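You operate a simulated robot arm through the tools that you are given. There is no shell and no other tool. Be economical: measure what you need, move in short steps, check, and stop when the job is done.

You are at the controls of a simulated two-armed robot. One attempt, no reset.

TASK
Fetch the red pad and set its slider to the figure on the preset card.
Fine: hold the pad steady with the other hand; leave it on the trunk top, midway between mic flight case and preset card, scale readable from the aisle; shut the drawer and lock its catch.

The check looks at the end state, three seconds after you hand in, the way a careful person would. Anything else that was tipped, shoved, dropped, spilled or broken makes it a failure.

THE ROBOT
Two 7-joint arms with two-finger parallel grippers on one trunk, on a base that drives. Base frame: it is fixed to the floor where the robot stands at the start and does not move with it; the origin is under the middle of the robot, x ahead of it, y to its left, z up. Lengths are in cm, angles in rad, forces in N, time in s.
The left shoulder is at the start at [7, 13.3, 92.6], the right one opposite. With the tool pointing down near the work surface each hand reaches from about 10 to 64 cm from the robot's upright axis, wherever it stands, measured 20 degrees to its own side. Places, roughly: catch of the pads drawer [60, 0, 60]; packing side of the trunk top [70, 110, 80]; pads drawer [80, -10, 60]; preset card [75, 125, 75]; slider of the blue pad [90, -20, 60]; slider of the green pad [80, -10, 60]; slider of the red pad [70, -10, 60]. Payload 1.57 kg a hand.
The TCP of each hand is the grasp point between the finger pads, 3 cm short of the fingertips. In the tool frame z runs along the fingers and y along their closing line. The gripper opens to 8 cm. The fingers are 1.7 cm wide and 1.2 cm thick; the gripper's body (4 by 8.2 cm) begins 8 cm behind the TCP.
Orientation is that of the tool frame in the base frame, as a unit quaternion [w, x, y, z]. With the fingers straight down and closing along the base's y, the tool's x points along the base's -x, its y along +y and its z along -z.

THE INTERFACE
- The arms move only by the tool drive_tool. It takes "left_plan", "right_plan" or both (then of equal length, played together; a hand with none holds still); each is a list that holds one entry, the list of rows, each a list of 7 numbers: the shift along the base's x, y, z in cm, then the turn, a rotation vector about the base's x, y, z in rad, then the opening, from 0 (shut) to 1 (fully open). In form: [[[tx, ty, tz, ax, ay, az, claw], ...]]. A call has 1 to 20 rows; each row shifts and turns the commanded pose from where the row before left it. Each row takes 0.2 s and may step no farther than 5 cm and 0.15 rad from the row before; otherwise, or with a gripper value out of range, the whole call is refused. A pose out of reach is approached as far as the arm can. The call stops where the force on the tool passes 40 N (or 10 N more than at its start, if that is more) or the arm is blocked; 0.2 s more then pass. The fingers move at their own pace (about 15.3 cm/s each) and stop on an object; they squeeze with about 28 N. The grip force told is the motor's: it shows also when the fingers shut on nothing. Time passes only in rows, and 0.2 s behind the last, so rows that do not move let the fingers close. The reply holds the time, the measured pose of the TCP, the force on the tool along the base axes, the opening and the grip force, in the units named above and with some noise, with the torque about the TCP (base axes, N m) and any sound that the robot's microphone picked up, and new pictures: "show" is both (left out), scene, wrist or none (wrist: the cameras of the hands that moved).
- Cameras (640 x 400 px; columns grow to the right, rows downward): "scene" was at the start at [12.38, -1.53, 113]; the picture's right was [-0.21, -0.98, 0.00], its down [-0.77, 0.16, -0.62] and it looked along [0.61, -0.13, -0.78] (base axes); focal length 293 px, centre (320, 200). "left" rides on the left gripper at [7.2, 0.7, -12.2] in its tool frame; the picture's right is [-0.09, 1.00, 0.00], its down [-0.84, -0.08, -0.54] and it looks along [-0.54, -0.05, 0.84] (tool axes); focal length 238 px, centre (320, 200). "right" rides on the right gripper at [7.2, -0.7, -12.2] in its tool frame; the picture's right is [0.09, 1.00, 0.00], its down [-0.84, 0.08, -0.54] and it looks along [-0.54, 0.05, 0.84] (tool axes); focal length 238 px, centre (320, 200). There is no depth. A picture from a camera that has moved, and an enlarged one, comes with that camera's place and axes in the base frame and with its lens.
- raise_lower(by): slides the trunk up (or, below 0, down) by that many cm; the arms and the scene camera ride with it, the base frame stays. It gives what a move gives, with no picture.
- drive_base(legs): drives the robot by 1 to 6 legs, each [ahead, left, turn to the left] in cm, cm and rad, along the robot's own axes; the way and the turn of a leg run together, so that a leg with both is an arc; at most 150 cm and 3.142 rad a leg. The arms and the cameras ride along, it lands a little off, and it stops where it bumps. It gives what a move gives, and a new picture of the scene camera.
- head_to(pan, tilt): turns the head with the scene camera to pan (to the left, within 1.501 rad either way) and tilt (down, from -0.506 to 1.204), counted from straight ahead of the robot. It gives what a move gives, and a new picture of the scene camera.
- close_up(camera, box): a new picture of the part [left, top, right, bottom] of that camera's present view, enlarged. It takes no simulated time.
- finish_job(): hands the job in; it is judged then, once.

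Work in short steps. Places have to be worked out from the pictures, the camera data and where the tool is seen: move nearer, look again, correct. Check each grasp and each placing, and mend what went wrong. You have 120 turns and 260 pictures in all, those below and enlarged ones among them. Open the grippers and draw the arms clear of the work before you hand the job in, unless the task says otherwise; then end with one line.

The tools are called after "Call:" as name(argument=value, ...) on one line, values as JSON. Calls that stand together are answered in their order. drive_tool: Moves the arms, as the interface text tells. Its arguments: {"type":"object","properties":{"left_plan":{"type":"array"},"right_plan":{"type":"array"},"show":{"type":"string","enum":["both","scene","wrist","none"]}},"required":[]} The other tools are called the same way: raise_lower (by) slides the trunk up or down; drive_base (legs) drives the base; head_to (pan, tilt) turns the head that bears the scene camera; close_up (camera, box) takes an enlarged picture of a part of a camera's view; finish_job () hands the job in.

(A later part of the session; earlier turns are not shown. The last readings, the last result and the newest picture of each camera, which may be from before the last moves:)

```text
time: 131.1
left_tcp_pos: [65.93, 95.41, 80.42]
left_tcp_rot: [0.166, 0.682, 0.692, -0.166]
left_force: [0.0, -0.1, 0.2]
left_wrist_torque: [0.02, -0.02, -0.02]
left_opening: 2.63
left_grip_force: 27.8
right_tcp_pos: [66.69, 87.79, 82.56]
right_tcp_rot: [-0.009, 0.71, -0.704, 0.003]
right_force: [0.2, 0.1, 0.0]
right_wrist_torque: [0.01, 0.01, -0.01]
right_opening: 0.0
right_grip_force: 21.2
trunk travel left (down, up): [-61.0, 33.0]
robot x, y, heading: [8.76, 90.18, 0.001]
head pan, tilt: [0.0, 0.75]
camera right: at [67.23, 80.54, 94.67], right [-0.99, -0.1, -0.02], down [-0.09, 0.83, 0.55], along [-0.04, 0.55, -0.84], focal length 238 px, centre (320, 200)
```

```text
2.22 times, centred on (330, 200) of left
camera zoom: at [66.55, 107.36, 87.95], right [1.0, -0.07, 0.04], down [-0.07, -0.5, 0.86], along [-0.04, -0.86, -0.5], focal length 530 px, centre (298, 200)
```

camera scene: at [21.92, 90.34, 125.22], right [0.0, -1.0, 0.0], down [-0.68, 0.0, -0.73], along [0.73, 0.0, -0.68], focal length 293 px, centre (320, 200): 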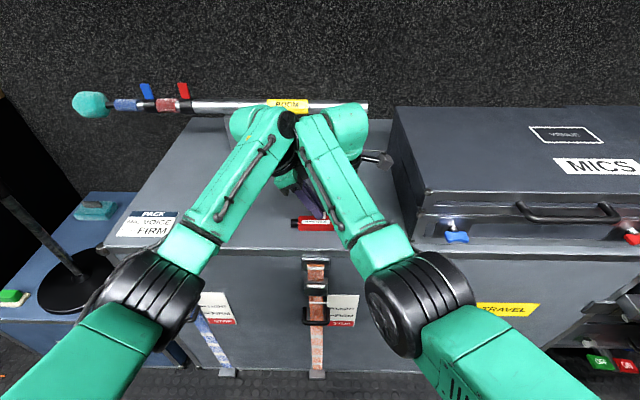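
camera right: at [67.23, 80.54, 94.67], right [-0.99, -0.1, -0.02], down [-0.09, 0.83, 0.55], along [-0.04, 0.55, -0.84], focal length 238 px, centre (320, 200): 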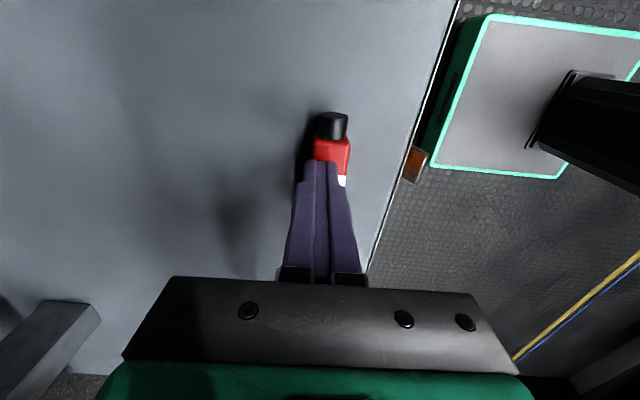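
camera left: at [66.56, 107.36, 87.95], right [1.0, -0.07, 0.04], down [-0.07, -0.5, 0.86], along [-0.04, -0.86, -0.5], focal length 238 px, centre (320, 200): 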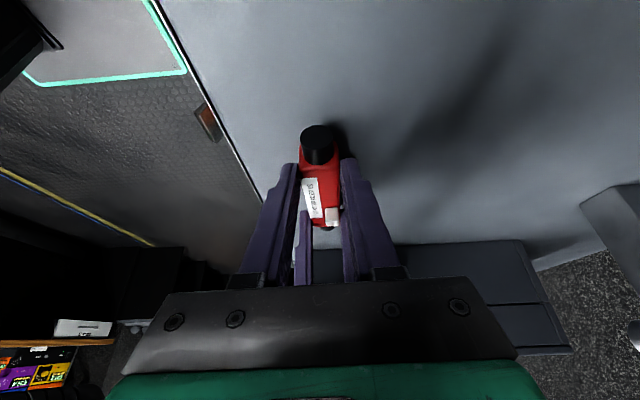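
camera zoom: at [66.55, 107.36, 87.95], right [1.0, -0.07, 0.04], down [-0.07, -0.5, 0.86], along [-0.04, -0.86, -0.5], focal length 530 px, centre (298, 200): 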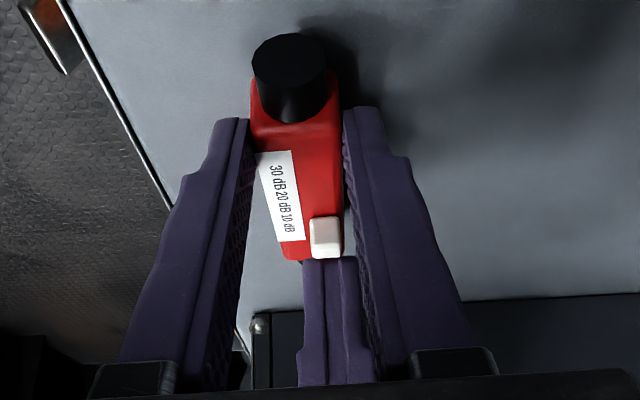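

The closed right fingers stand 0.8 cm right of the knob. I push +y 1.9 cm in small steps, then read the scale.

Call:
drive_tool(right_plan=[[[0, 0.4, 0, 0, 0, 0, 0], [0, 0.4, 0, 0, 0, 0, 0], [0, 0.4, 0, 0, 0, 0, 0], [0, 0.4, 0, 0, 0, 0, 0], [0, 0.3, 0, 0, 0, 0, 0], [0, 0, 0, 0, 0, 0, 0]]], show="none")

Call:
close_up(camera="scene", box=[250, 180, 370, 240])

```text
time: 132.5
left_tcp_pos: [65.94, 95.31, 80.43]
left_tcp_rot: [0.166, 0.683, 0.692, -0.167]
left_force: [-1.1, -0.2, 0.5]
left_wrist_torque: [0.06, 0.0, 0.02]
left_opening: 2.64
left_grip_force: 27.4
right_tcp_pos: [66.7, 89.63, 82.59]
right_tcp_rot: [-0.008, 0.71, -0.704, 0.003]
right_force: [0.0, 0.3, -0.2]
right_wrist_torque: [-0.02, 0.0, -0.01]
right_opening: 0.02
right_grip_force: 21.2
trunk travel left (down, up): [-61.0, 33.0]
robot x, y, heading: [8.84, 90.16, 0.001]
head pan, tilt: [0.0, 0.75]
```

```text
5.33 times, centred on (310, 210) of scene
camera zoom: at [22.17, 90.28, 125.2], right [0.0, -1.0, 0.0], down [-0.68, 0.0, -0.73], along [0.73, 0.0, -0.68], focal length 1561 px, centre (373, 147)
```

zoom: 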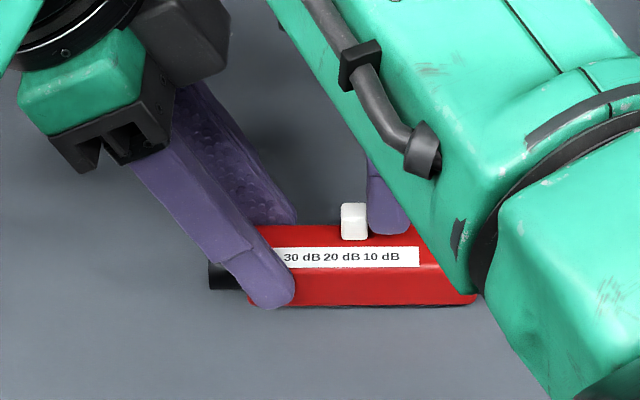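

The pad stayed put and the knob moved left; 13 px remain to the 20 dB centre. I push 0.5 more and measure at higher zoom.

Call:
drive_tool(right_plan=[[[0, 0.2, 0, 0, 0, 0, 0], [0, 0.2, 0, 0, 0, 0, 0], [0, 0.08, 0, 0, 0, 0, 0], [0, 0, 0, 0, 0, 0, 0]]], show="none")

Call:
close_up(camera="scene", box=[290, 205, 340, 240])

```text
time: 133.5
left_tcp_pos: [65.97, 95.46, 80.56]
left_tcp_rot: [0.165, 0.682, 0.692, -0.167]
left_force: [0.9, 0.3, 0.8]
left_wrist_torque: [0.02, -0.02, 0.0]
left_opening: 2.63
left_grip_force: 28.0
right_tcp_pos: [66.8, 89.96, 82.59]
right_tcp_rot: [-0.008, 0.71, -0.704, 0.003]
right_force: [0.6, 1.1, -0.1]
right_wrist_torque: [0.05, 0.01, 0.0]
right_opening: 0.01
right_grip_force: 21.0
trunk travel left (down, up): [-61.0, 33.0]
robot x, y, heading: [8.93, 89.93, -0.003]
head pan, tilt: [0.0, 0.75]
```

```text
11.43 times, centred on (315, 222) of scene
camera zoom: at [22.17, 90.29, 125.2], right [0.0, -1.0, 0.0], down [-0.68, 0.0, -0.73], along [0.73, 0.0, -0.68], focal length 3346 px, centre (377, -57)
```

zoom: 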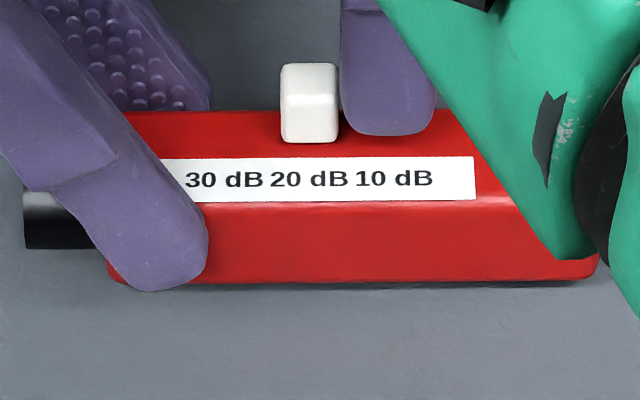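

The knob now sits exactly behind "20 dB". I back the right hand off and up, then open and lift the left along its tilt.

Call:
drive_tool(right_plan=[[[0, -0.5, 0, 0, 0, 0, 0], [0, -0.8, 0, 0, 0, 0, 0], [0, -0.7, 1, 0, 0, 0, 0], [0, 0, 2, 0, 0, 0, 0], [0, 0, 2.5, 0, 0, 0, 0], [0, 0, 2.5, 0, 0, 0, 0]]], show="none")

Call:
drive_tool(left_plan=[[[0, 0, 0, 0, 0, 0, 0.2], [0, 0, 0, 0, 0, 0, 0.4], [0, 0, 0, 0, 0, 0, 0.5], [0, 0.5, 1, 0, 0, 0, 0.5], [0, 1, 2, 0, 0, 0, 0.5], [0, 1, 2, 0, 0, 0, 0.5], [0, 1, 2, 0, 0, 0, 0.5], [0, 1, 2, 0, 0, 0, 0.5]]], show="scene")

Call:
close_up(camera="scene", box=[280, 200, 360, 250])

```text
time: 134.9
left_tcp_pos: [65.92, 95.34, 80.52]
left_tcp_rot: [0.165, 0.682, 0.693, -0.166]
left_force: [-0.1, 0.0, -0.4]
left_wrist_torque: [0.03, -0.01, 0.02]
left_opening: 2.58
left_grip_force: 28.4
right_tcp_pos: [66.45, 88.14, 90.74]
right_tcp_rot: [-0.007, 0.71, -0.704, 0.003]
right_force: [0.0, 0.6, 0.4]
right_wrist_torque: [0.02, -0.05, 0.0]
right_opening: 0.02
right_grip_force: 21.4
trunk travel left (down, up): [-61.0, 33.0]
robot x, y, heading: [8.84, 90.4, -0.002]
head pan, tilt: [0.0, 0.75]
```

```text
time: 136.7
left_tcp_pos: [66.09, 99.89, 89.37]
left_tcp_rot: [0.165, 0.683, 0.692, -0.167]
left_force: [-0.8, -0.5, 0.0]
left_wrist_torque: [-0.04, -0.01, 0.01]
left_opening: 4.0
left_grip_force: 0.1
right_tcp_pos: [66.45, 88.02, 90.75]
right_tcp_rot: [-0.008, 0.71, -0.704, 0.003]
right_force: [-0.2, 0.1, -1.0]
right_wrist_torque: [-0.04, 0.01, 0.04]
right_opening: 0.02
right_grip_force: 21.0
trunk travel left (down, up): [-61.0, 33.0]
robot x, y, heading: [8.75, 89.88, -0.001]
head pan, tilt: [0.0, 0.75]
camera scene: at [22.12, 90.29, 125.2], right [0.0, -1.0, 0.0], down [-0.68, 0.0, -0.73], along [0.73, 0.0, -0.68], focal length 293 px, centre (320, 200)
```

scene: 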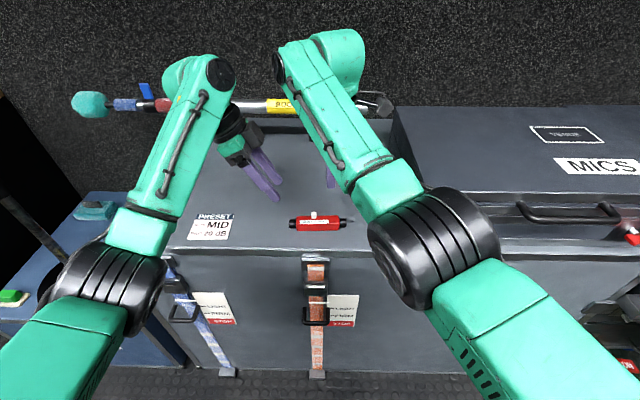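

```text
8.00 times, centred on (320, 225) of scene
camera zoom: at [22.12, 90.29, 125.2], right [0.0, -1.0, 0.0], down [-0.68, 0.0, -0.73], along [0.73, 0.0, -0.68], focal length 2342 px, centre (320, 0)
```

zoom: 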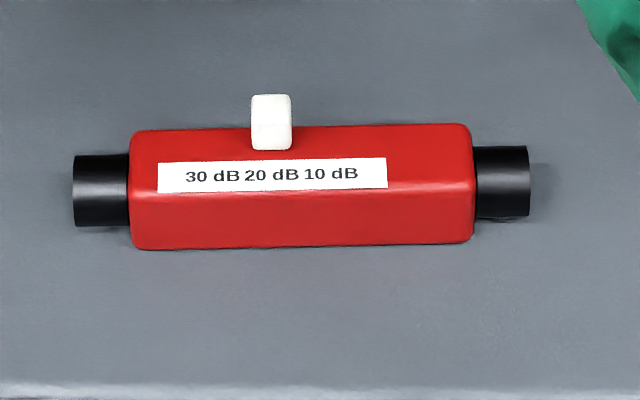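

Setting and placing are right: 20 dB, pad centred at y≈90.8 in a gap centred at ≈90.5, label facing the aisle. Now I back away and bring the arms to neutral for the drawer.

Call:
drive_base(legs=[[-25, 0, 0]])

Call:
drive_tool(left_plan=[[[0, 0, 0, 0.12, 0, 0, 0.5], [0, 0, 0, 0.12, 0, 0, 0.5], [0, 0, 0, 0.12, 0, 0, 0.5], [0, 0, 0, 0.115, 0, 0, 0.5], [0, 0, 0, 0, 0, 0.143, 0.5], [-0.3, 0.3, 0, 0, 0, 0.143, 0.5], [-0.3, 0.3, 0, 0, 0, 0.143, 0.5], [-0.3, 0.3, 0, 0, 0, 0.143, 0.5], [-0.3, 0.3, 0, 0, 0, 0.143, 0.5], [-0.3, 0.3, 0, 0, 0, 0.143, 0.5], [-0.5, 0.3, 0, 0, 0, 0.143, 0.5], [-0.5, 0.3, 0, 0, 0, 0.143, 0.5], [-1, 0.3, 0, 0, 0, 0.143, 0.5], [-1, 0.3, 0, 0, 0, 0.143, 0.5], [-1, 0.3, 0, 0, 0, 0.141, 0.5]]], right_plan=[[[0, 0, 0, 0, 0, 0, 0.5], [0, 0, 0, 0, 0, 0, 0.5], [0, 0, 0, 0, 0, 0, 0.5], [0, 0, 0, 0, 0, 0, 0.5], [0, -0.5, 0, 0, 0, -0.143, 0.5], [0, -0.5, 0, 0, 0, -0.143, 0.5], [0, -0.5, 0, 0, 0, -0.143, 0.5], [0, -0.5, 0, 0, 0, -0.143, 0.5], [0, -1, 0, 0, 0, -0.143, 0.5], [-0.5, -1, 0, 0, 0, -0.143, 0.5], [-0.5, -1, 0, 0, 0, -0.143, 0.5], [-0.5, -1, 0, 0, 0, -0.143, 0.5], [-1, -1, 0, 0, 0, -0.143, 0.5], [-1, -1, 0, 0, 0, -0.143, 0.5], [-1, -1, 0, 0, 0, -0.141, 0.5]]], show="scene")

```text
time: 138.5
left_tcp_pos: [41.58, 99.58, 89.38]
left_tcp_rot: [0.165, 0.685, 0.689, -0.167]
left_force: [-0.7, 0.1, -0.7]
left_wrist_torque: [0.01, 0.05, -0.02]
left_opening: 4.0
left_grip_force: 0.0
right_tcp_pos: [41.94, 87.82, 90.77]
right_tcp_rot: [-0.008, 0.708, -0.706, 0.004]
right_force: [0.0, -0.3, 0.6]
right_wrist_torque: [-0.01, -0.01, 0.0]
right_opening: 0.03
right_grip_force: 21.5
trunk travel left (down, up): [-61.0, 33.0]
robot x, y, heading: [-15.85, 90.15, -0.014]
head pan, tilt: [0.0, 0.75]
camera scene: at [-2.48, 90.27, 125.2], right [-0.01, -1.0, 0.0], down [-0.68, 0.0, -0.73], along [0.73, 0.0, -0.68], focal length 293 px, centre (320, 200)
```

scene: 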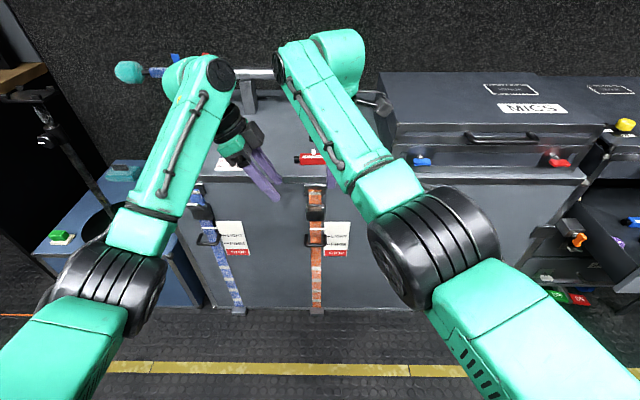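

```text
time: 141.7
left_tcp_pos: [35.83, 102.49, 89.23]
left_tcp_rot: [-0.001, -0.004, 1.0, -0.001]
left_force: [0.2, 0.1, -0.2]
left_wrist_torque: [0.0, 0.01, 0.03]
left_opening: 4.04
left_grip_force: 0.1
right_tcp_pos: [41.69, 78.8, 90.11]
right_tcp_rot: [0.003, 0.0, 1.0, -0.008]
right_force: [0.8, -1.3, -0.4]
right_wrist_torque: [-0.01, 0.01, -0.01]
right_opening: 4.0
right_grip_force: 0.1
right hand out of reach, approached as far as the arm can: row 11, 12, 13, 14, 15
trunk travel left (down, up): [-61.0, 33.0]
robot x, y, heading: [-15.94, 90.49, -0.005]
head pan, tilt: [0.0, 0.75]
camera scene: at [-2.53, 90.27, 125.21], right [-0.01, -1.0, 0.0], down [-0.68, 0.0, -0.73], along [0.73, 0.0, -0.68], focal length 293 px, centre (320, 200)
```

scene: 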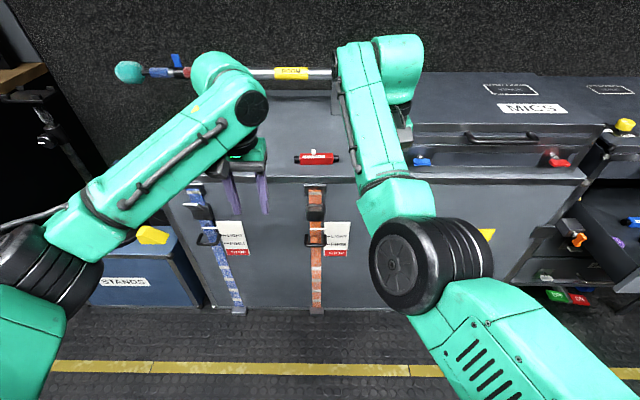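

The left is neutral; the right's elbow still sits inward. I swing it outward (-y) so the elbow can open, then pull in.

Call:
drive_tool(right_plan=[[[0.5, -2, 0, 0, 0, 0, 0.5], [0, -2, 0, 0, 0, 0, 0.5], [0, -2.5, 0, 0, 0, 0, 0.5], [0, -2.5, 0, 0, 0, 0, 0.5], [0, -2.5, 0, 0, 0, 0, 0.5], [0, -2.5, 0, 0, 0, 0, 0.5], [-1, -1, 0, 0, 0, 0, 0.5], [-1.5, 0, 0, 0, 0, 0, 0.5], [-1.5, 0, 0, 0, 0, 0, 0.5], [-1.5, 0, 0, 0, 0, 0, 0.5], [-1.5, 0, 0, 0, 0, 0, 0.5], [-1.5, 0, 0, 0, 0, 0, 0.5]]], show="scene")

```text
time: 144.3
left_tcp_pos: [36.0, 102.5, 89.24]
left_tcp_rot: [-0.002, -0.004, 1.0, -0.002]
left_force: [-0.2, 0.1, 0.4]
left_wrist_torque: [-0.01, 0.0, -0.02]
left_opening: 3.98
left_grip_force: 0.1
right_tcp_pos: [36.04, 62.3, 89.93]
right_tcp_rot: [0.003, -0.001, 1.0, -0.008]
right_force: [-0.1, -0.3, -0.2]
right_wrist_torque: [0.01, 0.0, 0.02]
right_opening: 3.99
right_grip_force: 0.2
right hand out of reach, approached as far as the arm can: row 10, 11, 12
trunk travel left (down, up): [-61.0, 33.0]
robot x, y, heading: [-15.91, 90.31, -0.002]
head pan, tilt: [0.0, 0.75]
camera scene: at [-2.52, 90.26, 125.2], right [-0.01, -1.0, 0.0], down [-0.68, 0.0, -0.73], along [0.73, 0.0, -0.68], focal length 293 px, centre (320, 200)
```

scene: 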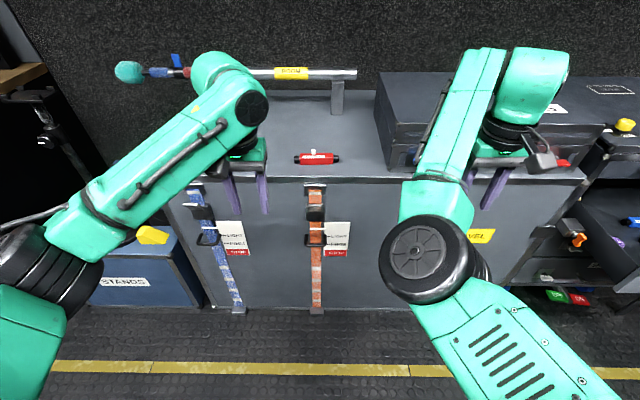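

I swing the right arm farther out so its elbow leaves the middle.

Call:
drive_tool(right_plan=[[[0, -2.5, 0.5, 0, 0, -0.05, 0.5], [0, -2.5, 0.5, 0, 0, -0.05, 0.5], [0, -2.5, 0.5, 0, 0, -0.05, 0.5], [0, -2.5, 0.5, 0, 0, -0.05, 0.5], [0, -2.5, 0.5, 0, 0, -0.05, 0.5], [-1, -1.5, 0, 0, 0, -0.05, 0.5], [-1.5, -1, 0, 0, 0, -0.05, 0.5], [-1.5, 0, 0, 0, 0, -0.05, 0.5], [-1.5, 0, 0, 0, 0, -0.05, 0.5], [-1.5, 0, 0, 0, 0, 0, 0.5]]], show="scene")

```text
time: 146.5
left_tcp_pos: [35.83, 102.54, 89.26]
left_tcp_rot: [-0.001, -0.004, 1.0, -0.001]
left_force: [0.3, -0.5, 0.4]
left_wrist_torque: [0.0, -0.02, 0.01]
left_opening: 4.0
left_grip_force: 0.1
right_tcp_pos: [28.84, 47.21, 92.48]
right_tcp_rot: [0.002, 0.222, 0.975, -0.008]
right_force: [0.9, -0.1, -0.3]
right_wrist_torque: [0.02, -0.01, 0.01]
right_opening: 3.98
right_grip_force: 0.0
trunk travel left (down, up): [-61.0, 33.0]
robot x, y, heading: [-15.57, 90.26, -0.006]
head pan, tilt: [0.0, 0.75]
camera scene: at [-2.53, 90.27, 125.21], right [-0.01, -1.0, 0.0], down [-0.68, 0.0, -0.73], along [0.73, 0.0, -0.68], focal length 293 px, centre (320, 200)
```

scene: 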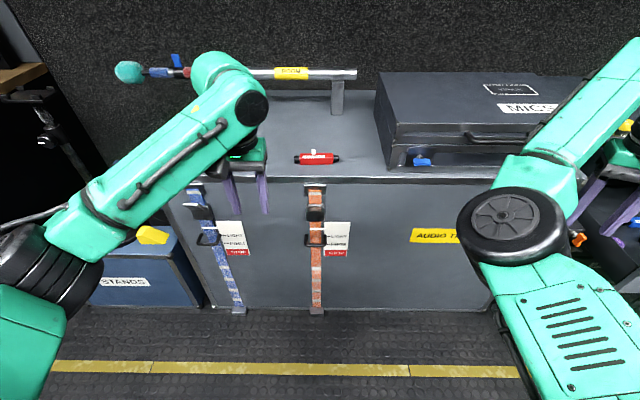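

The right arm is clear to the side. Now I turn the left hand forward, then drive back to the drawer.

Call:
drive_tool(left_plan=[[[-0.7, -0.3, 0, 0, -0.143, 0, 0.5], [-0.7, -0.3, 0, 0, -0.143, 0, 0.5], [-0.7, -0.3, 0, 0, -0.143, 0, 0.5], [-0.7, -0.3, 0, 0, -0.143, 0, 0.5], [-0.7, -0.3, 0, 0, -0.143, 0, 0.5], [-0.7, -0.3, 0, 0, -0.143, 0, 0.5], [-0.7, -0.3, 0, 0, -0.143, 0, 0.5], [-0.7, -0.3, 0, 0, -0.143, 0, 0.5], [-0.5, -0.3, 0, 0, -0.143, 0, 0.5], [-0.5, -0.3, 0, 0, -0.143, 0, 0.5], [-0.5, -0.3, 0, 0, -0.141, 0, 0.5]]], show="scene")

Call:
drive_base(legs=[[-6, 0, 0], [0, -90, 0]])

```text
time: 148.9
left_tcp_pos: [29.03, 99.23, 89.27]
left_tcp_rot: [0.707, -0.001, 0.707, -0.003]
left_force: [0.1, -0.1, -0.1]
left_wrist_torque: [0.04, 0.01, -0.02]
left_opening: 3.99
left_grip_force: 0.0
right_tcp_pos: [28.93, 47.26, 92.36]
right_tcp_rot: [0.003, 0.222, 0.975, -0.009]
right_force: [-0.5, 0.0, -0.1]
right_wrist_torque: [0.0, 0.0, -0.02]
right_opening: 4.0
right_grip_force: 0.1
trunk travel left (down, up): [-61.0, 33.0]
robot x, y, heading: [-16.01, 90.35, -0.003]
head pan, tilt: [0.0, 0.75]
camera scene: at [-2.53, 90.26, 125.21], right [-0.01, -1.0, 0.0], down [-0.68, 0.0, -0.73], along [0.73, 0.0, -0.68], focal length 293 px, centre (320, 200)
```

scene: 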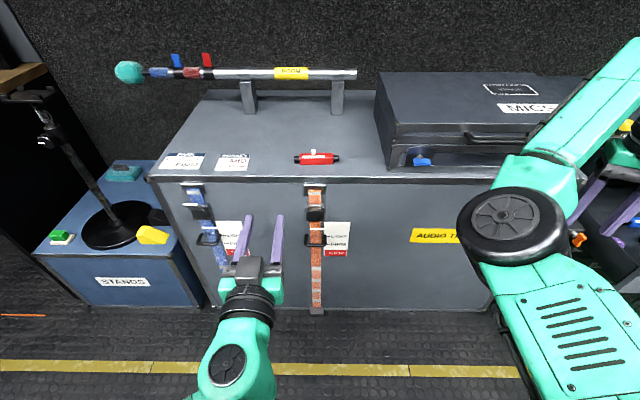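

```text
time: 154.2
left_tcp_pos: [22.77, 10.22, 89.22]
left_tcp_rot: [0.707, -0.006, 0.708, 0.001]
left_force: [0.1, 0.4, 0.0]
left_wrist_torque: [0.02, 0.02, 0.02]
left_opening: 3.99
left_grip_force: 0.1
right_tcp_pos: [23.05, -41.9, 92.54]
right_tcp_rot: [0.001, 0.217, 0.976, -0.008]
right_force: [0.4, 0.1, -0.1]
right_wrist_torque: [0.02, 0.03, -0.01]
right_opening: 3.99
right_grip_force: 0.0
trunk travel left (down, up): [-61.0, 33.0]
robot x, y, heading: [-21.95, 0.73, 0.006]
head pan, tilt: [0.0, 0.75]
camera scene: at [-8.75, 0.92, 125.2], right [0.0, -1.0, 0.0], down [-0.68, 0.0, -0.73], along [0.73, 0.0, -0.68], focal length 293 px, centre (320, 200)
```

scene: 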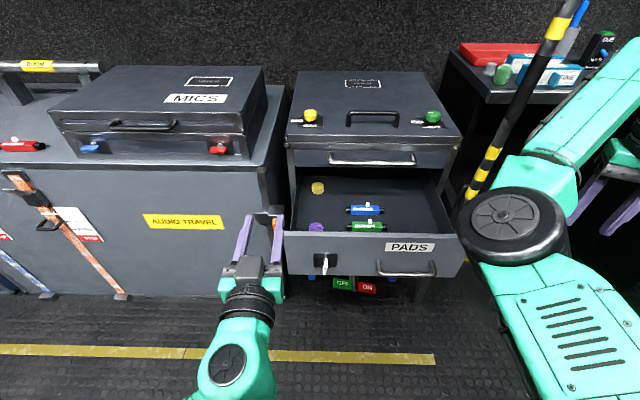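

Before advancing I want the striped pole's position, since my right hand will come near it. I zoom on it.

Call:
close_up(camera="scene", box=[420, 0, 640, 280])

Call:
head_to(pan=-0.7, tilt=0.6)

```text
1.43 times, centred on (530, 140) of scene
camera zoom: at [-8.75, 0.92, 125.2], right [0.0, -1.0, 0.0], down [-0.68, 0.0, -0.73], along [0.73, 0.0, -0.68], focal length 418 px, centre (20, 286)
```

zoom: 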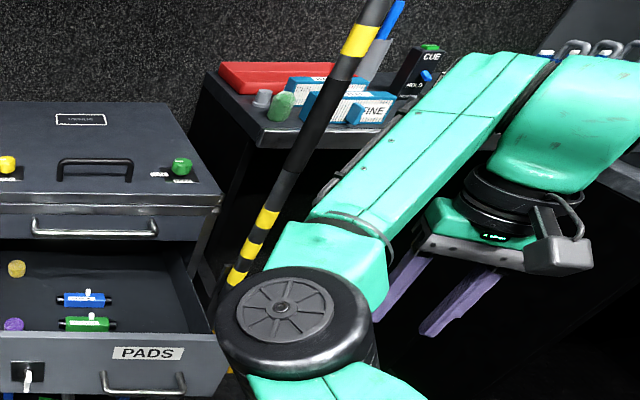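

```text
time: 155.3
left_tcp_pos: [22.89, 10.23, 89.29]
left_tcp_rot: [0.707, -0.005, 0.708, 0.001]
left_force: [-0.2, 0.2, 1.5]
left_wrist_torque: [0.01, -0.01, 0.02]
left_opening: 3.99
left_grip_force: 0.1
right_tcp_pos: [23.02, -41.71, 92.56]
right_tcp_rot: [0.002, 0.217, 0.976, -0.008]
right_force: [-0.3, -0.1, -0.1]
right_wrist_torque: [0.0, 0.01, 0.03]
right_opening: 4.01
right_grip_force: 0.0
trunk travel left (down, up): [-61.0, 33.0]
robot x, y, heading: [-21.89, 0.42, 0.003]
head pan, tilt: [-0.7, 0.6]
camera scene: at [-10.24, -4.76, 126.49], right [-0.64, -0.77, 0.0], down [-0.43, 0.36, -0.82], along [0.63, -0.53, -0.57], focal length 293 px, centre (320, 200)
```

scene: 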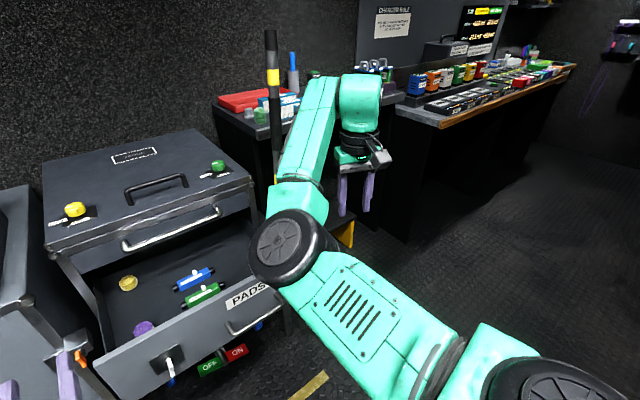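

The pole stands roughly at x≈50–70, y≈-40 to -54, so I pull the right hand well back before going forward.

Call:
drive_tool(right_plan=[[[-2, 0.5, 0, 0, 0, 0, 0.5], [-2, 0.5, 0, 0, 0, 0, 0.5], [-2, 0.5, 0, 0, 0, 0, 0.5], [-2, 0.5, 0, 0, 0, 0, 0.5], [-2, 0.5, 0, 0, 0, 0, 0.5], [-2, 0.5, 0, 0, 0, 0, 0.5], [-2, 0.5, 0, 0, 0, 0, 0.5], [-2, 0.5, 0, 0, 0, 0, 0.5]]], show="scene")

```text
time: 157.1
left_tcp_pos: [22.73, 10.29, 89.17]
left_tcp_rot: [0.707, -0.006, 0.707, 0.001]
left_force: [-0.4, -0.5, -0.4]
left_wrist_torque: [-0.01, 0.0, -0.03]
left_opening: 4.02
left_grip_force: 0.0
right_tcp_pos: [6.79, -37.85, 92.55]
right_tcp_rot: [0.001, 0.217, 0.976, -0.009]
right_force: [0.4, 0.4, 0.4]
right_wrist_torque: [-0.02, 0.02, 0.01]
right_opening: 3.99
right_grip_force: 0.0
trunk travel left (down, up): [-61.0, 33.0]
robot x, y, heading: [-22.05, 0.73, 0.004]
head pan, tilt: [-0.7, 0.6]
camera scene: at [-10.3, -4.74, 126.5], right [-0.64, -0.77, 0.0], down [-0.43, 0.36, -0.83], along [0.63, -0.53, -0.56], focal length 293 px, centre (320, 200)
```

scene: 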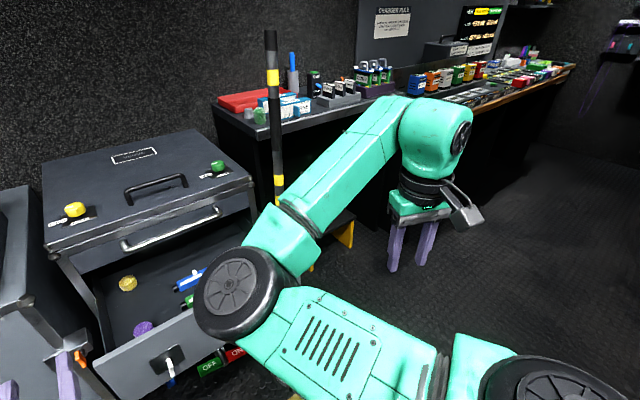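

The hand came back but the elbow points forward. I raise the right hand to lift that elbow clear.

Call:
drive_tool(right_plan=[[[0, -0.5, 2.5, 0, 0, 0, 0.5], [0, -0.5, 2.5, 0, 0, 0, 0.5], [0, -0.5, 2.5, 0, 0, 0, 0.5], [0, -0.5, 2.5, 0, 0, 0, 0.5], [0, -0.5, 2.5, 0, 0, 0, 0.5], [0, -0.5, 2.5, 0, 0, 0, 0.5], [0, -0.5, 2.5, 0, 0, 0, 0.5], [0, -0.5, 2.5, 0, 0, 0, 0.5]]], show="none")

Call:
head_to(pan=0.0, tilt=0.75)

```text
time: 158.9
left_tcp_pos: [22.63, 10.3, 89.23]
left_tcp_rot: [0.707, -0.006, 0.707, 0.001]
left_force: [0.0, 0.7, -0.5]
left_wrist_torque: [-0.02, 0.01, -0.01]
left_opening: 4.03
left_grip_force: 0.1
right_tcp_pos: [6.86, -41.72, 112.5]
right_tcp_rot: [0.002, 0.216, 0.976, -0.008]
right_force: [-0.4, -0.3, 0.2]
right_wrist_torque: [0.0, -0.02, 0.01]
right_opening: 4.0
right_grip_force: 0.1
trunk travel left (down, up): [-61.0, 33.0]
robot x, y, heading: [-21.86, 0.87, 0.003]
head pan, tilt: [-0.7, 0.6]
```

```text
time: 159.9
left_tcp_pos: [22.68, 10.3, 89.22]
left_tcp_rot: [0.707, -0.005, 0.708, 0.001]
left_force: [1.0, 0.5, 0.1]
left_wrist_torque: [0.01, -0.02, -0.04]
left_opening: 3.99
left_grip_force: 0.0
right_tcp_pos: [6.89, -41.69, 112.41]
right_tcp_rot: [0.002, 0.218, 0.976, -0.008]
right_force: [0.5, 0.3, -0.8]
right_wrist_torque: [0.0, 0.0, 0.0]
right_opening: 4.02
right_grip_force: 0.1
trunk travel left (down, up): [-61.0, 33.0]
robot x, y, heading: [-22.09, 0.75, 0.004]
head pan, tilt: [0.0, 0.75]
camera scene: at [-8.75, 0.92, 125.2], right [0.0, -1.0, 0.0], down [-0.68, 0.0, -0.73], along [0.73, 0.0, -0.68], focal length 293 px, centre (320, 200)
```

scene: 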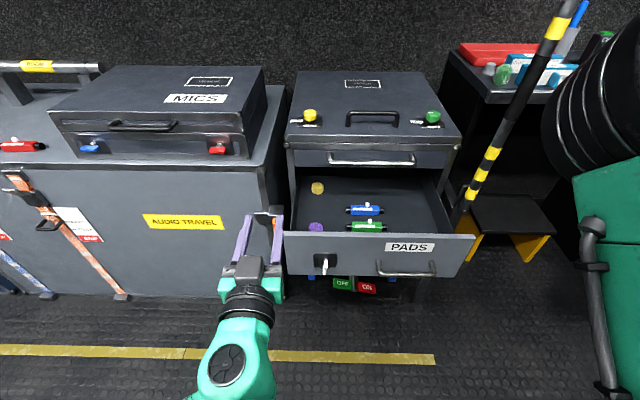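

Both arms are clear, and the pole turns out to be far behind. I lower the trunk 19 cm and bring the left hand in line with the wing.

Call:
raise_lower(by=-19)

Call:
drive_tool(left_plan=[[[0, -1.8, -1.6, 0, 0, 0, 0.5], [0, -1.8, -1.6, 0, 0, 0, 0.5], [0, -1.8, -1.6, 0, 0, 0, 0.5], [0, -1.8, -1.6, 0, 0, 0, 0.5], [0, -1.8, -1.6, 0, 0, 0, 0.5], [0, -1.8, -1.6, 0, 0, 0, 0.5], [0, 0, 0, 0, 0, 0, 0.5]]], show="both")

```text
time: 162.0
left_tcp_pos: [22.71, 10.18, 70.28]
left_tcp_rot: [0.707, -0.007, 0.708, 0.001]
left_force: [-0.1, -0.8, -0.3]
left_wrist_torque: [-0.03, -0.02, 0.01]
left_opening: 3.99
left_grip_force: 0.0
right_tcp_pos: [7.06, -41.47, 93.41]
right_tcp_rot: [0.001, 0.217, 0.976, -0.009]
right_force: [0.2, -0.4, 0.2]
right_wrist_torque: [-0.02, 0.01, -0.02]
right_opening: 4.01
right_grip_force: 0.1
trunk travel left (down, up): [-42.0, 52.0]
robot x, y, heading: [-22.18, 0.78, 0.006]
head pan, tilt: [0.0, 0.75]
```

```text
time: 163.6
left_tcp_pos: [22.7, -0.31, 60.52]
left_tcp_rot: [0.707, -0.005, 0.707, 0.001]
left_force: [0.3, 0.3, 1.1]
left_wrist_torque: [0.0, -0.02, 0.03]
left_opening: 3.99
left_grip_force: 0.1
right_tcp_pos: [6.97, -41.6, 93.37]
right_tcp_rot: [0.001, 0.218, 0.976, -0.009]
right_force: [0.9, -0.2, -0.9]
right_wrist_torque: [0.0, 0.03, 0.01]
right_opening: 3.99
right_grip_force: 0.1
trunk travel left (down, up): [-42.0, 52.0]
robot x, y, heading: [-22.06, 0.61, 0.004]
head pan, tilt: [0.0, 0.75]
camera scene: at [-8.76, 0.94, 106.2], right [0.0, -1.0, 0.0], down [-0.68, 0.0, -0.73], along [0.73, 0.0, -0.68], focal length 293 px, centre (320, 200)
camera left: at [10.5, 0.14, 53.2], right [-0.01, 1.0, 0.09], down [-0.54, -0.08, 0.84], along [0.84, -0.04, 0.54], focal length 238 px, centre (320, 200)
```

scene: 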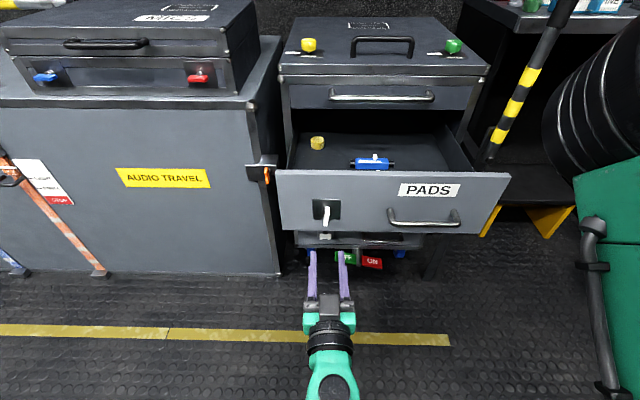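
left: 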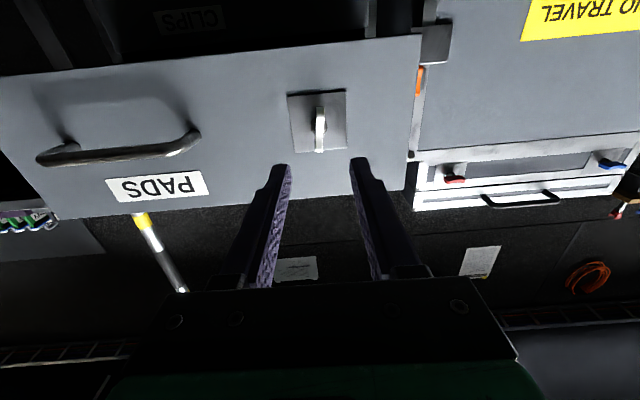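

The wing is centred and vertical. I drive forward 10.5 cm and close on it.

Call:
drive_base(legs=[[10.5, 0, 0]])

Call:
drive_tool(left_plan=[[[0, 0, 0, 0, 0, 0, 0.35], [0, 0, 0, 0, 0, 0, 0.2], [0, 0, 0, 0, 0, 0, 0], [0, 0, 0, 0, 0, 0, 0]]], show="wrist")

```text
time: 164.8
left_tcp_pos: [33.3, -0.3, 60.47]
left_tcp_rot: [0.706, -0.006, 0.708, 0.001]
left_force: [0.4, 0.1, -0.4]
left_wrist_torque: [-0.03, -0.03, -0.02]
left_opening: 3.99
left_grip_force: 0.2
right_tcp_pos: [17.68, -41.61, 93.39]
right_tcp_rot: [0.001, 0.217, 0.976, -0.008]
right_force: [0.6, 0.6, 0.0]
right_wrist_torque: [0.01, 0.01, 0.05]
right_opening: 3.99
right_grip_force: 0.0
trunk travel left (down, up): [-42.0, 52.0]
robot x, y, heading: [-11.72, 1.0, 0.002]
head pan, tilt: [0.0, 0.75]
camera scene: at [1.93, 0.97, 106.19], right [0.0, -1.0, 0.0], down [-0.68, 0.0, -0.73], along [0.73, 0.0, -0.68], focal length 293 px, centre (320, 200)
```

scene: 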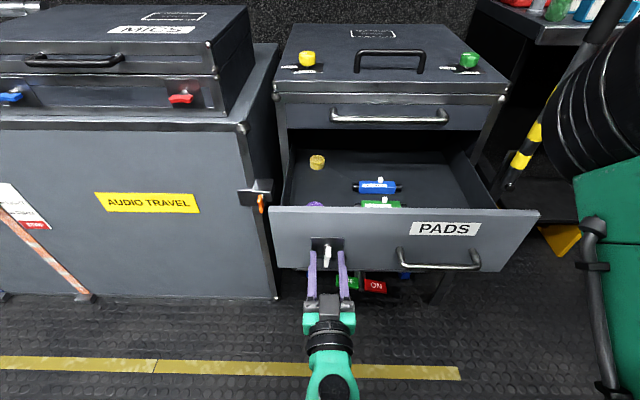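

```text
time: 165.8
left_tcp_pos: [33.17, -0.5, 60.53]
left_tcp_rot: [0.707, -0.006, 0.707, 0.001]
left_force: [-0.6, -1.6, 0.5]
left_wrist_torque: [-0.05, -0.38, -0.13]
left_opening: 1.78
left_grip_force: 32.3
right_tcp_pos: [17.52, -41.59, 93.29]
right_tcp_rot: [0.002, 0.218, 0.976, -0.009]
right_force: [-0.8, 0.1, 0.0]
right_wrist_torque: [-0.03, 0.0, 0.02]
right_opening: 3.98
right_grip_force: 0.1
trunk travel left (down, up): [-42.0, 52.0]
robot x, y, heading: [-11.22, 0.76, 0.005]
head pan, tilt: [0.0, 0.75]
camera left: at [21.07, 0.16, 53.22], right [-0.01, 1.0, 0.09], down [-0.54, -0.08, 0.84], along [0.84, -0.04, 0.54], focal length 238 px, centre (320, 200)
```

left: 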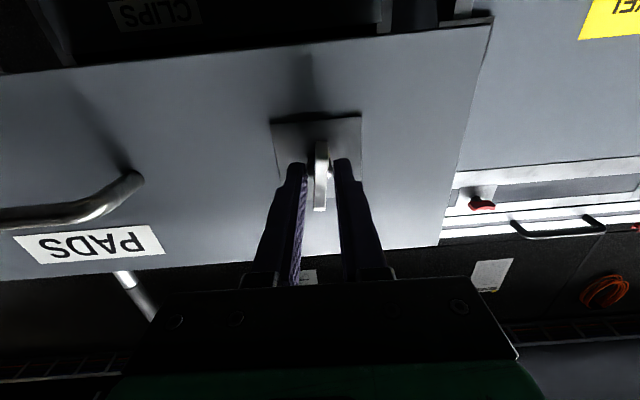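

The wing is held. I push the drawer in: base 12 cm forward, then the arm for the rest.

Call:
drive_base(legs=[[12, 0, 0]])

Call:
drive_tool(left_plan=[[[1.5, 0, 0, 0, 0, 0, 0], [1.5, 0, 0, 0, 0, 0, 0], [1.5, 0, 0, 0, 0, 0, 0], [1.5, 0, 0, 0, 0, 0, 0], [1.5, 0, 0, 0, 0, 0, 0], [1.5, 0, 0, 0, 0, 0, 0], [1.5, 0, 0, 0, 0, 0, 0], [1, 0, 0, 0, 0, 0, 0]]], show="scene")

```text
time: 167.0
left_tcp_pos: [45.17, -0.61, 60.52]
left_tcp_rot: [0.706, -0.003, 0.708, -0.001]
left_force: [-1.3, -16.3, 2.2]
left_wrist_torque: [-0.01, 0.05, -0.57]
left_opening: 1.74
left_grip_force: 32.6
right_tcp_pos: [29.42, -41.92, 93.22]
right_tcp_rot: [0.001, 0.217, 0.976, -0.007]
right_force: [-0.7, 0.0, 0.2]
right_wrist_torque: [-0.02, -0.01, 0.02]
right_opening: 4.01
right_grip_force: 0.1
trunk travel left (down, up): [-42.0, 52.0]
robot x, y, heading: [0.62, 0.65, -0.002]
head pan, tilt: [0.0, 0.75]
camera scene: at [13.81, 0.76, 106.21], right [0.0, -1.0, 0.0], down [-0.68, 0.0, -0.73], along [0.73, 0.0, -0.68], focal length 293 px, centre (320, 200)
```

scene: 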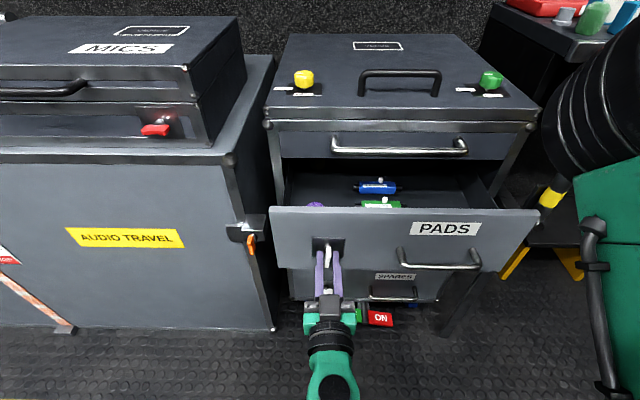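

```text
time: 168.8
left_tcp_pos: [56.39, -0.83, 60.6]
left_tcp_rot: [0.707, -0.003, 0.707, -0.001]
left_force: [-2.3, -17.1, 3.1]
left_wrist_torque: [-0.03, -1.01, -0.45]
left_opening: 1.75
left_grip_force: 32.3
right_tcp_pos: [29.26, -41.99, 93.33]
right_tcp_rot: [0.002, 0.218, 0.976, -0.007]
right_force: [-0.2, -0.4, 0.8]
right_wrist_torque: [0.0, -0.01, 0.0]
right_opening: 3.99
right_grip_force: 0.1
trunk travel left (down, up): [-42.0, 52.0]
robot x, y, heading: [0.55, 0.63, 0.003]
head pan, tilt: [0.0, 0.75]
camera scene: at [13.72, 0.73, 106.22], right [0.0, -1.0, 0.0], down [-0.68, 0.0, -0.73], along [0.73, 0.0, -0.68], focal length 293 px, centre (320, 200)
```

scene: 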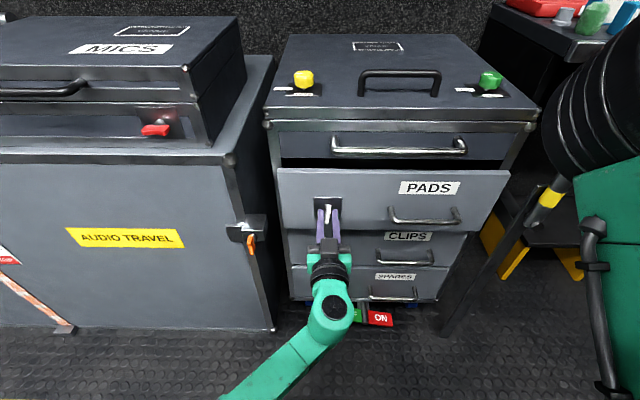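

The drawer is nearly shut. The pole's foot is nearer than I thought, so before pushing on I check clearance around the right elbow.

Call:
head_to(pan=-0.8, tilt=0.45)

```text
time: 170.0
left_tcp_pos: [56.48, -0.75, 60.53]
left_tcp_rot: [0.707, -0.003, 0.707, -0.001]
left_force: [1.0, -18.3, 7.5]
left_wrist_torque: [-0.01, -0.14, -0.5]
left_opening: 1.75
left_grip_force: 32.1
right_tcp_pos: [29.34, -41.8, 93.29]
right_tcp_rot: [0.002, 0.218, 0.976, -0.007]
right_force: [0.8, -0.2, 0.4]
right_wrist_torque: [-0.02, 0.03, 0.02]
right_opening: 4.03
right_grip_force: 0.1
trunk travel left (down, up): [-42.0, 52.0]
robot x, y, heading: [0.61, 0.69, 0.002]
head pan, tilt: [-0.799, 0.45]
camera scene: at [11.86, -5.87, 108.85], right [-0.71, -0.7, 0.0], down [-0.3, 0.31, -0.9], along [0.63, -0.64, -0.44], focal length 293 px, centre (320, 200)
```

scene: 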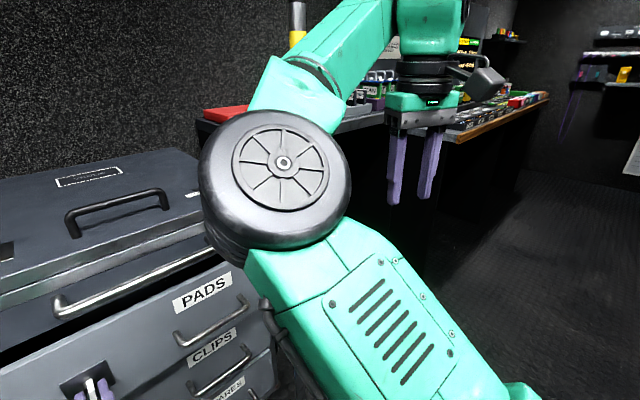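

The elbow is some 25 cm from the pole, so all clear. I push the last 2.7 cm with a small y correction.

Call:
drive_tool(left_plan=[[[0.7, -0.3, 0, 0, 0, 0, 0], [0.7, 0, 0, 0, 0, 0, 0], [0.7, 0, 0, 0, 0, 0, 0], [0.5, 0, 0, 0, 0, 0, 0], [0.4, 0, 0, 0, 0, 0, 0]]], show="none")

Call:
head_to(pan=0.0, tilt=0.75)

```text
time: 171.2
left_tcp_pos: [59.39, -0.88, 60.56]
left_tcp_rot: [0.707, -0.002, 0.707, -0.002]
left_force: [-16.7, -12.5, 1.0]
left_wrist_torque: [-0.02, -0.44, -0.45]
left_opening: 1.77
left_grip_force: 32.8
right_tcp_pos: [29.18, -41.87, 93.44]
right_tcp_rot: [0.003, 0.218, 0.976, -0.007]
right_force: [0.2, -0.3, -0.6]
right_wrist_torque: [-0.01, -0.02, -0.02]
right_opening: 4.02
right_grip_force: 0.0
trunk travel left (down, up): [-42.0, 52.0]
robot x, y, heading: [0.52, 0.96, 0.003]
head pan, tilt: [-0.799, 0.45]
```

```text
time: 172.3
left_tcp_pos: [59.38, -0.86, 60.52]
left_tcp_rot: [0.707, -0.002, 0.707, -0.001]
left_force: [-25.2, -11.0, -4.4]
left_wrist_torque: [0.02, 0.28, -0.38]
left_opening: 1.76
left_grip_force: 32.3
right_tcp_pos: [29.25, -41.67, 93.21]
right_tcp_rot: [0.003, 0.217, 0.976, -0.007]
right_force: [0.2, -0.2, 0.2]
right_wrist_torque: [-0.03, 0.02, -0.04]
right_opening: 4.0
right_grip_force: 0.1
trunk travel left (down, up): [-42.0, 52.0]
robot x, y, heading: [0.39, 0.87, 0.006]
head pan, tilt: [0.0, 0.75]
camera scene: at [13.57, 0.81, 106.24], right [0.0, -1.0, 0.0], down [-0.68, 0.0, -0.73], along [0.73, 0.0, -0.68], focal length 293 px, centre (320, 200)
```

scene: 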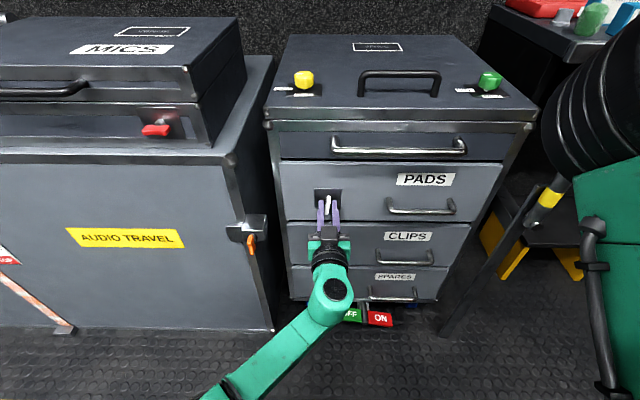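

The drawer is shut against its stop. Now I turn the wing back (+x rotation) to lock it.

Call:
drive_tool(left_plan=[[[-0.15, -0.15, 0, 0, 0, 0, 0], [0, 0, 0, 0.1, 0, 0, 0], [0, 0, 0, 0.1, 0, 0, 0], [0, 0, 0, 0.1, 0, 0, 0], [0, 0, 0, 0.1, 0, 0, 0], [0, 0, 0, 0.1, 0, 0, 0], [0, 0, 0, 0.1, 0, 0, 0], [0, 0, 0, 0.1, 0, 0, 0], [0, 0, 0, 0.1, 0, 0, 0], [0, 0, 0, 0, 0, 0, 0]]], show="scene")

```text
time: 174.5
left_tcp_pos: [59.47, -0.95, 60.47]
left_tcp_rot: [0.652, 0.272, 0.652, 0.275]
left_force: [-18.6, -0.6, -8.3]
left_wrist_torque: [-0.01, 0.18, -0.07]
left_opening: 1.8
left_grip_force: 32.6
right_tcp_pos: [29.39, -41.62, 93.37]
right_tcp_rot: [0.002, 0.217, 0.976, -0.009]
right_force: [-0.1, -0.2, 0.1]
right_wrist_torque: [-0.04, 0.04, -0.02]
right_opening: 4.01
right_grip_force: 0.0
trunk travel left (down, up): [-42.0, 52.0]
robot x, y, heading: [0.56, 0.99, 0.003]
head pan, tilt: [0.0, 0.75]
camera scene: at [13.71, 0.97, 106.22], right [0.0, -1.0, 0.0], down [-0.68, 0.0, -0.73], along [0.73, 0.0, -0.68], focal length 293 px, centre (320, 200)
```

scene: 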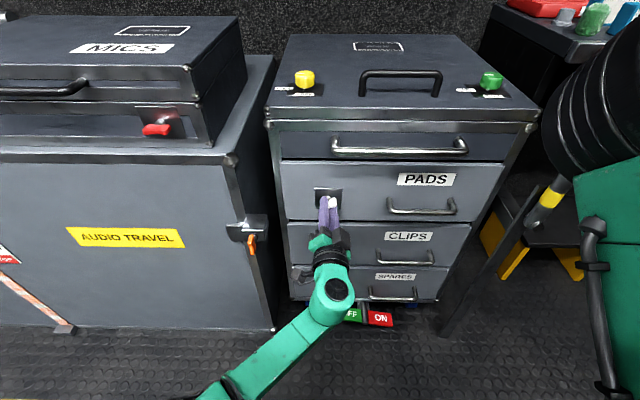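

Turning freely; halfway there. I continue the other 0.77 rad.

Call:
drive_tool(left_plan=[[[0, 0, 0, 0.1, 0, 0, 0], [0, 0, 0, 0.1, 0, 0, 0], [0, 0, 0, 0.1, 0, 0, 0], [0, 0, 0, 0.1, 0, 0, 0], [0, 0, 0, 0.1, 0, 0, 0], [0, 0, 0, 0.1, 0, 0, 0], [0, 0, 0, 0.1, 0, 0, 0], [0, 0, 0, 0.07, 0, 0, 0], [0, 0, 0, 0, 0, 0, 0]]], show="both")

```text
time: 176.5
left_tcp_pos: [59.41, -1.02, 60.51]
left_tcp_rot: [0.503, 0.496, 0.501, 0.501]
left_force: [-5.3, -1.7, -3.1]
left_wrist_torque: [-0.16, 0.16, 0.11]
left_opening: 1.76
left_grip_force: 32.6
right_tcp_pos: [29.49, -41.74, 93.34]
right_tcp_rot: [0.001, 0.217, 0.976, -0.009]
right_force: [-0.3, -0.9, -0.8]
right_wrist_torque: [-0.01, 0.01, -0.06]
right_opening: 4.01
right_grip_force: 0.1
trunk travel left (down, up): [-42.0, 52.0]
robot x, y, heading: [0.42, 0.74, 0.001]
head pan, tilt: [0.0, 0.75]
camera scene: at [13.82, 0.96, 106.21], right [0.0, -1.0, 0.0], down [-0.68, 0.0, -0.73], along [0.73, 0.0, -0.68], focal length 293 px, centre (320, 200)
camera left: at [47.34, 6.25, 60.94], right [0.0, -0.09, 1.0], down [-0.54, -0.84, -0.07], along [0.84, -0.54, -0.04], focal length 238 px, centre (320, 200)
```

scene: 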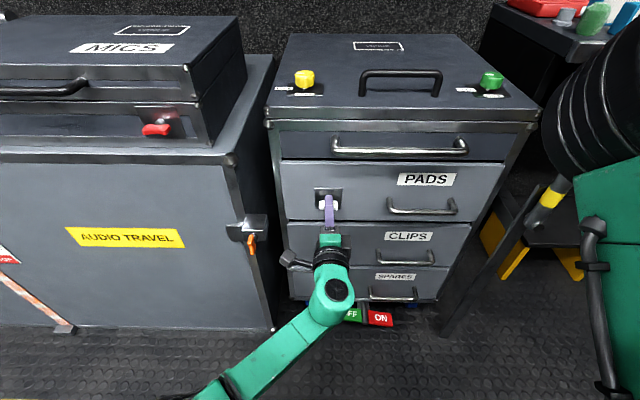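
left: 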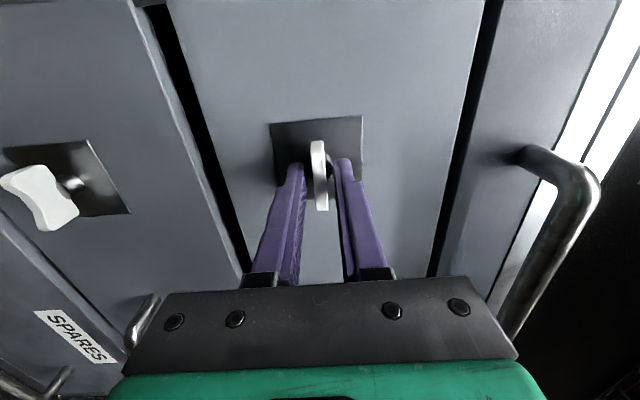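

The wing is horizontal and meets its stop. A light pull tests that the drawer is locked.

Call:
drive_tool(left_plan=[[[-0.3, 0, 0, 0, 0, 0, 0], [-0.3, 0, 0, 0, 0, 0, 0], [0, 0, 0, 0, 0, 0, 0]]], show="none")

```text
time: 177.3
left_tcp_pos: [59.2, -0.88, 60.46]
left_tcp_rot: [0.503, 0.496, 0.502, 0.499]
left_force: [26.9, -1.0, 8.7]
left_wrist_torque: [-0.01, -0.21, -0.02]
left_opening: 1.77
left_grip_force: 32.2
right_tcp_pos: [29.75, -41.74, 93.17]
right_tcp_rot: [0.001, 0.218, 0.976, -0.009]
right_force: [-0.2, 0.8, 0.5]
right_wrist_torque: [-0.02, 0.0, -0.01]
right_opening: 4.02
right_grip_force: 0.1
trunk travel left (down, up): [-42.0, 52.0]
robot x, y, heading: [1.3, 1.3, 0.003]
head pan, tilt: [0.0, 0.75]
```

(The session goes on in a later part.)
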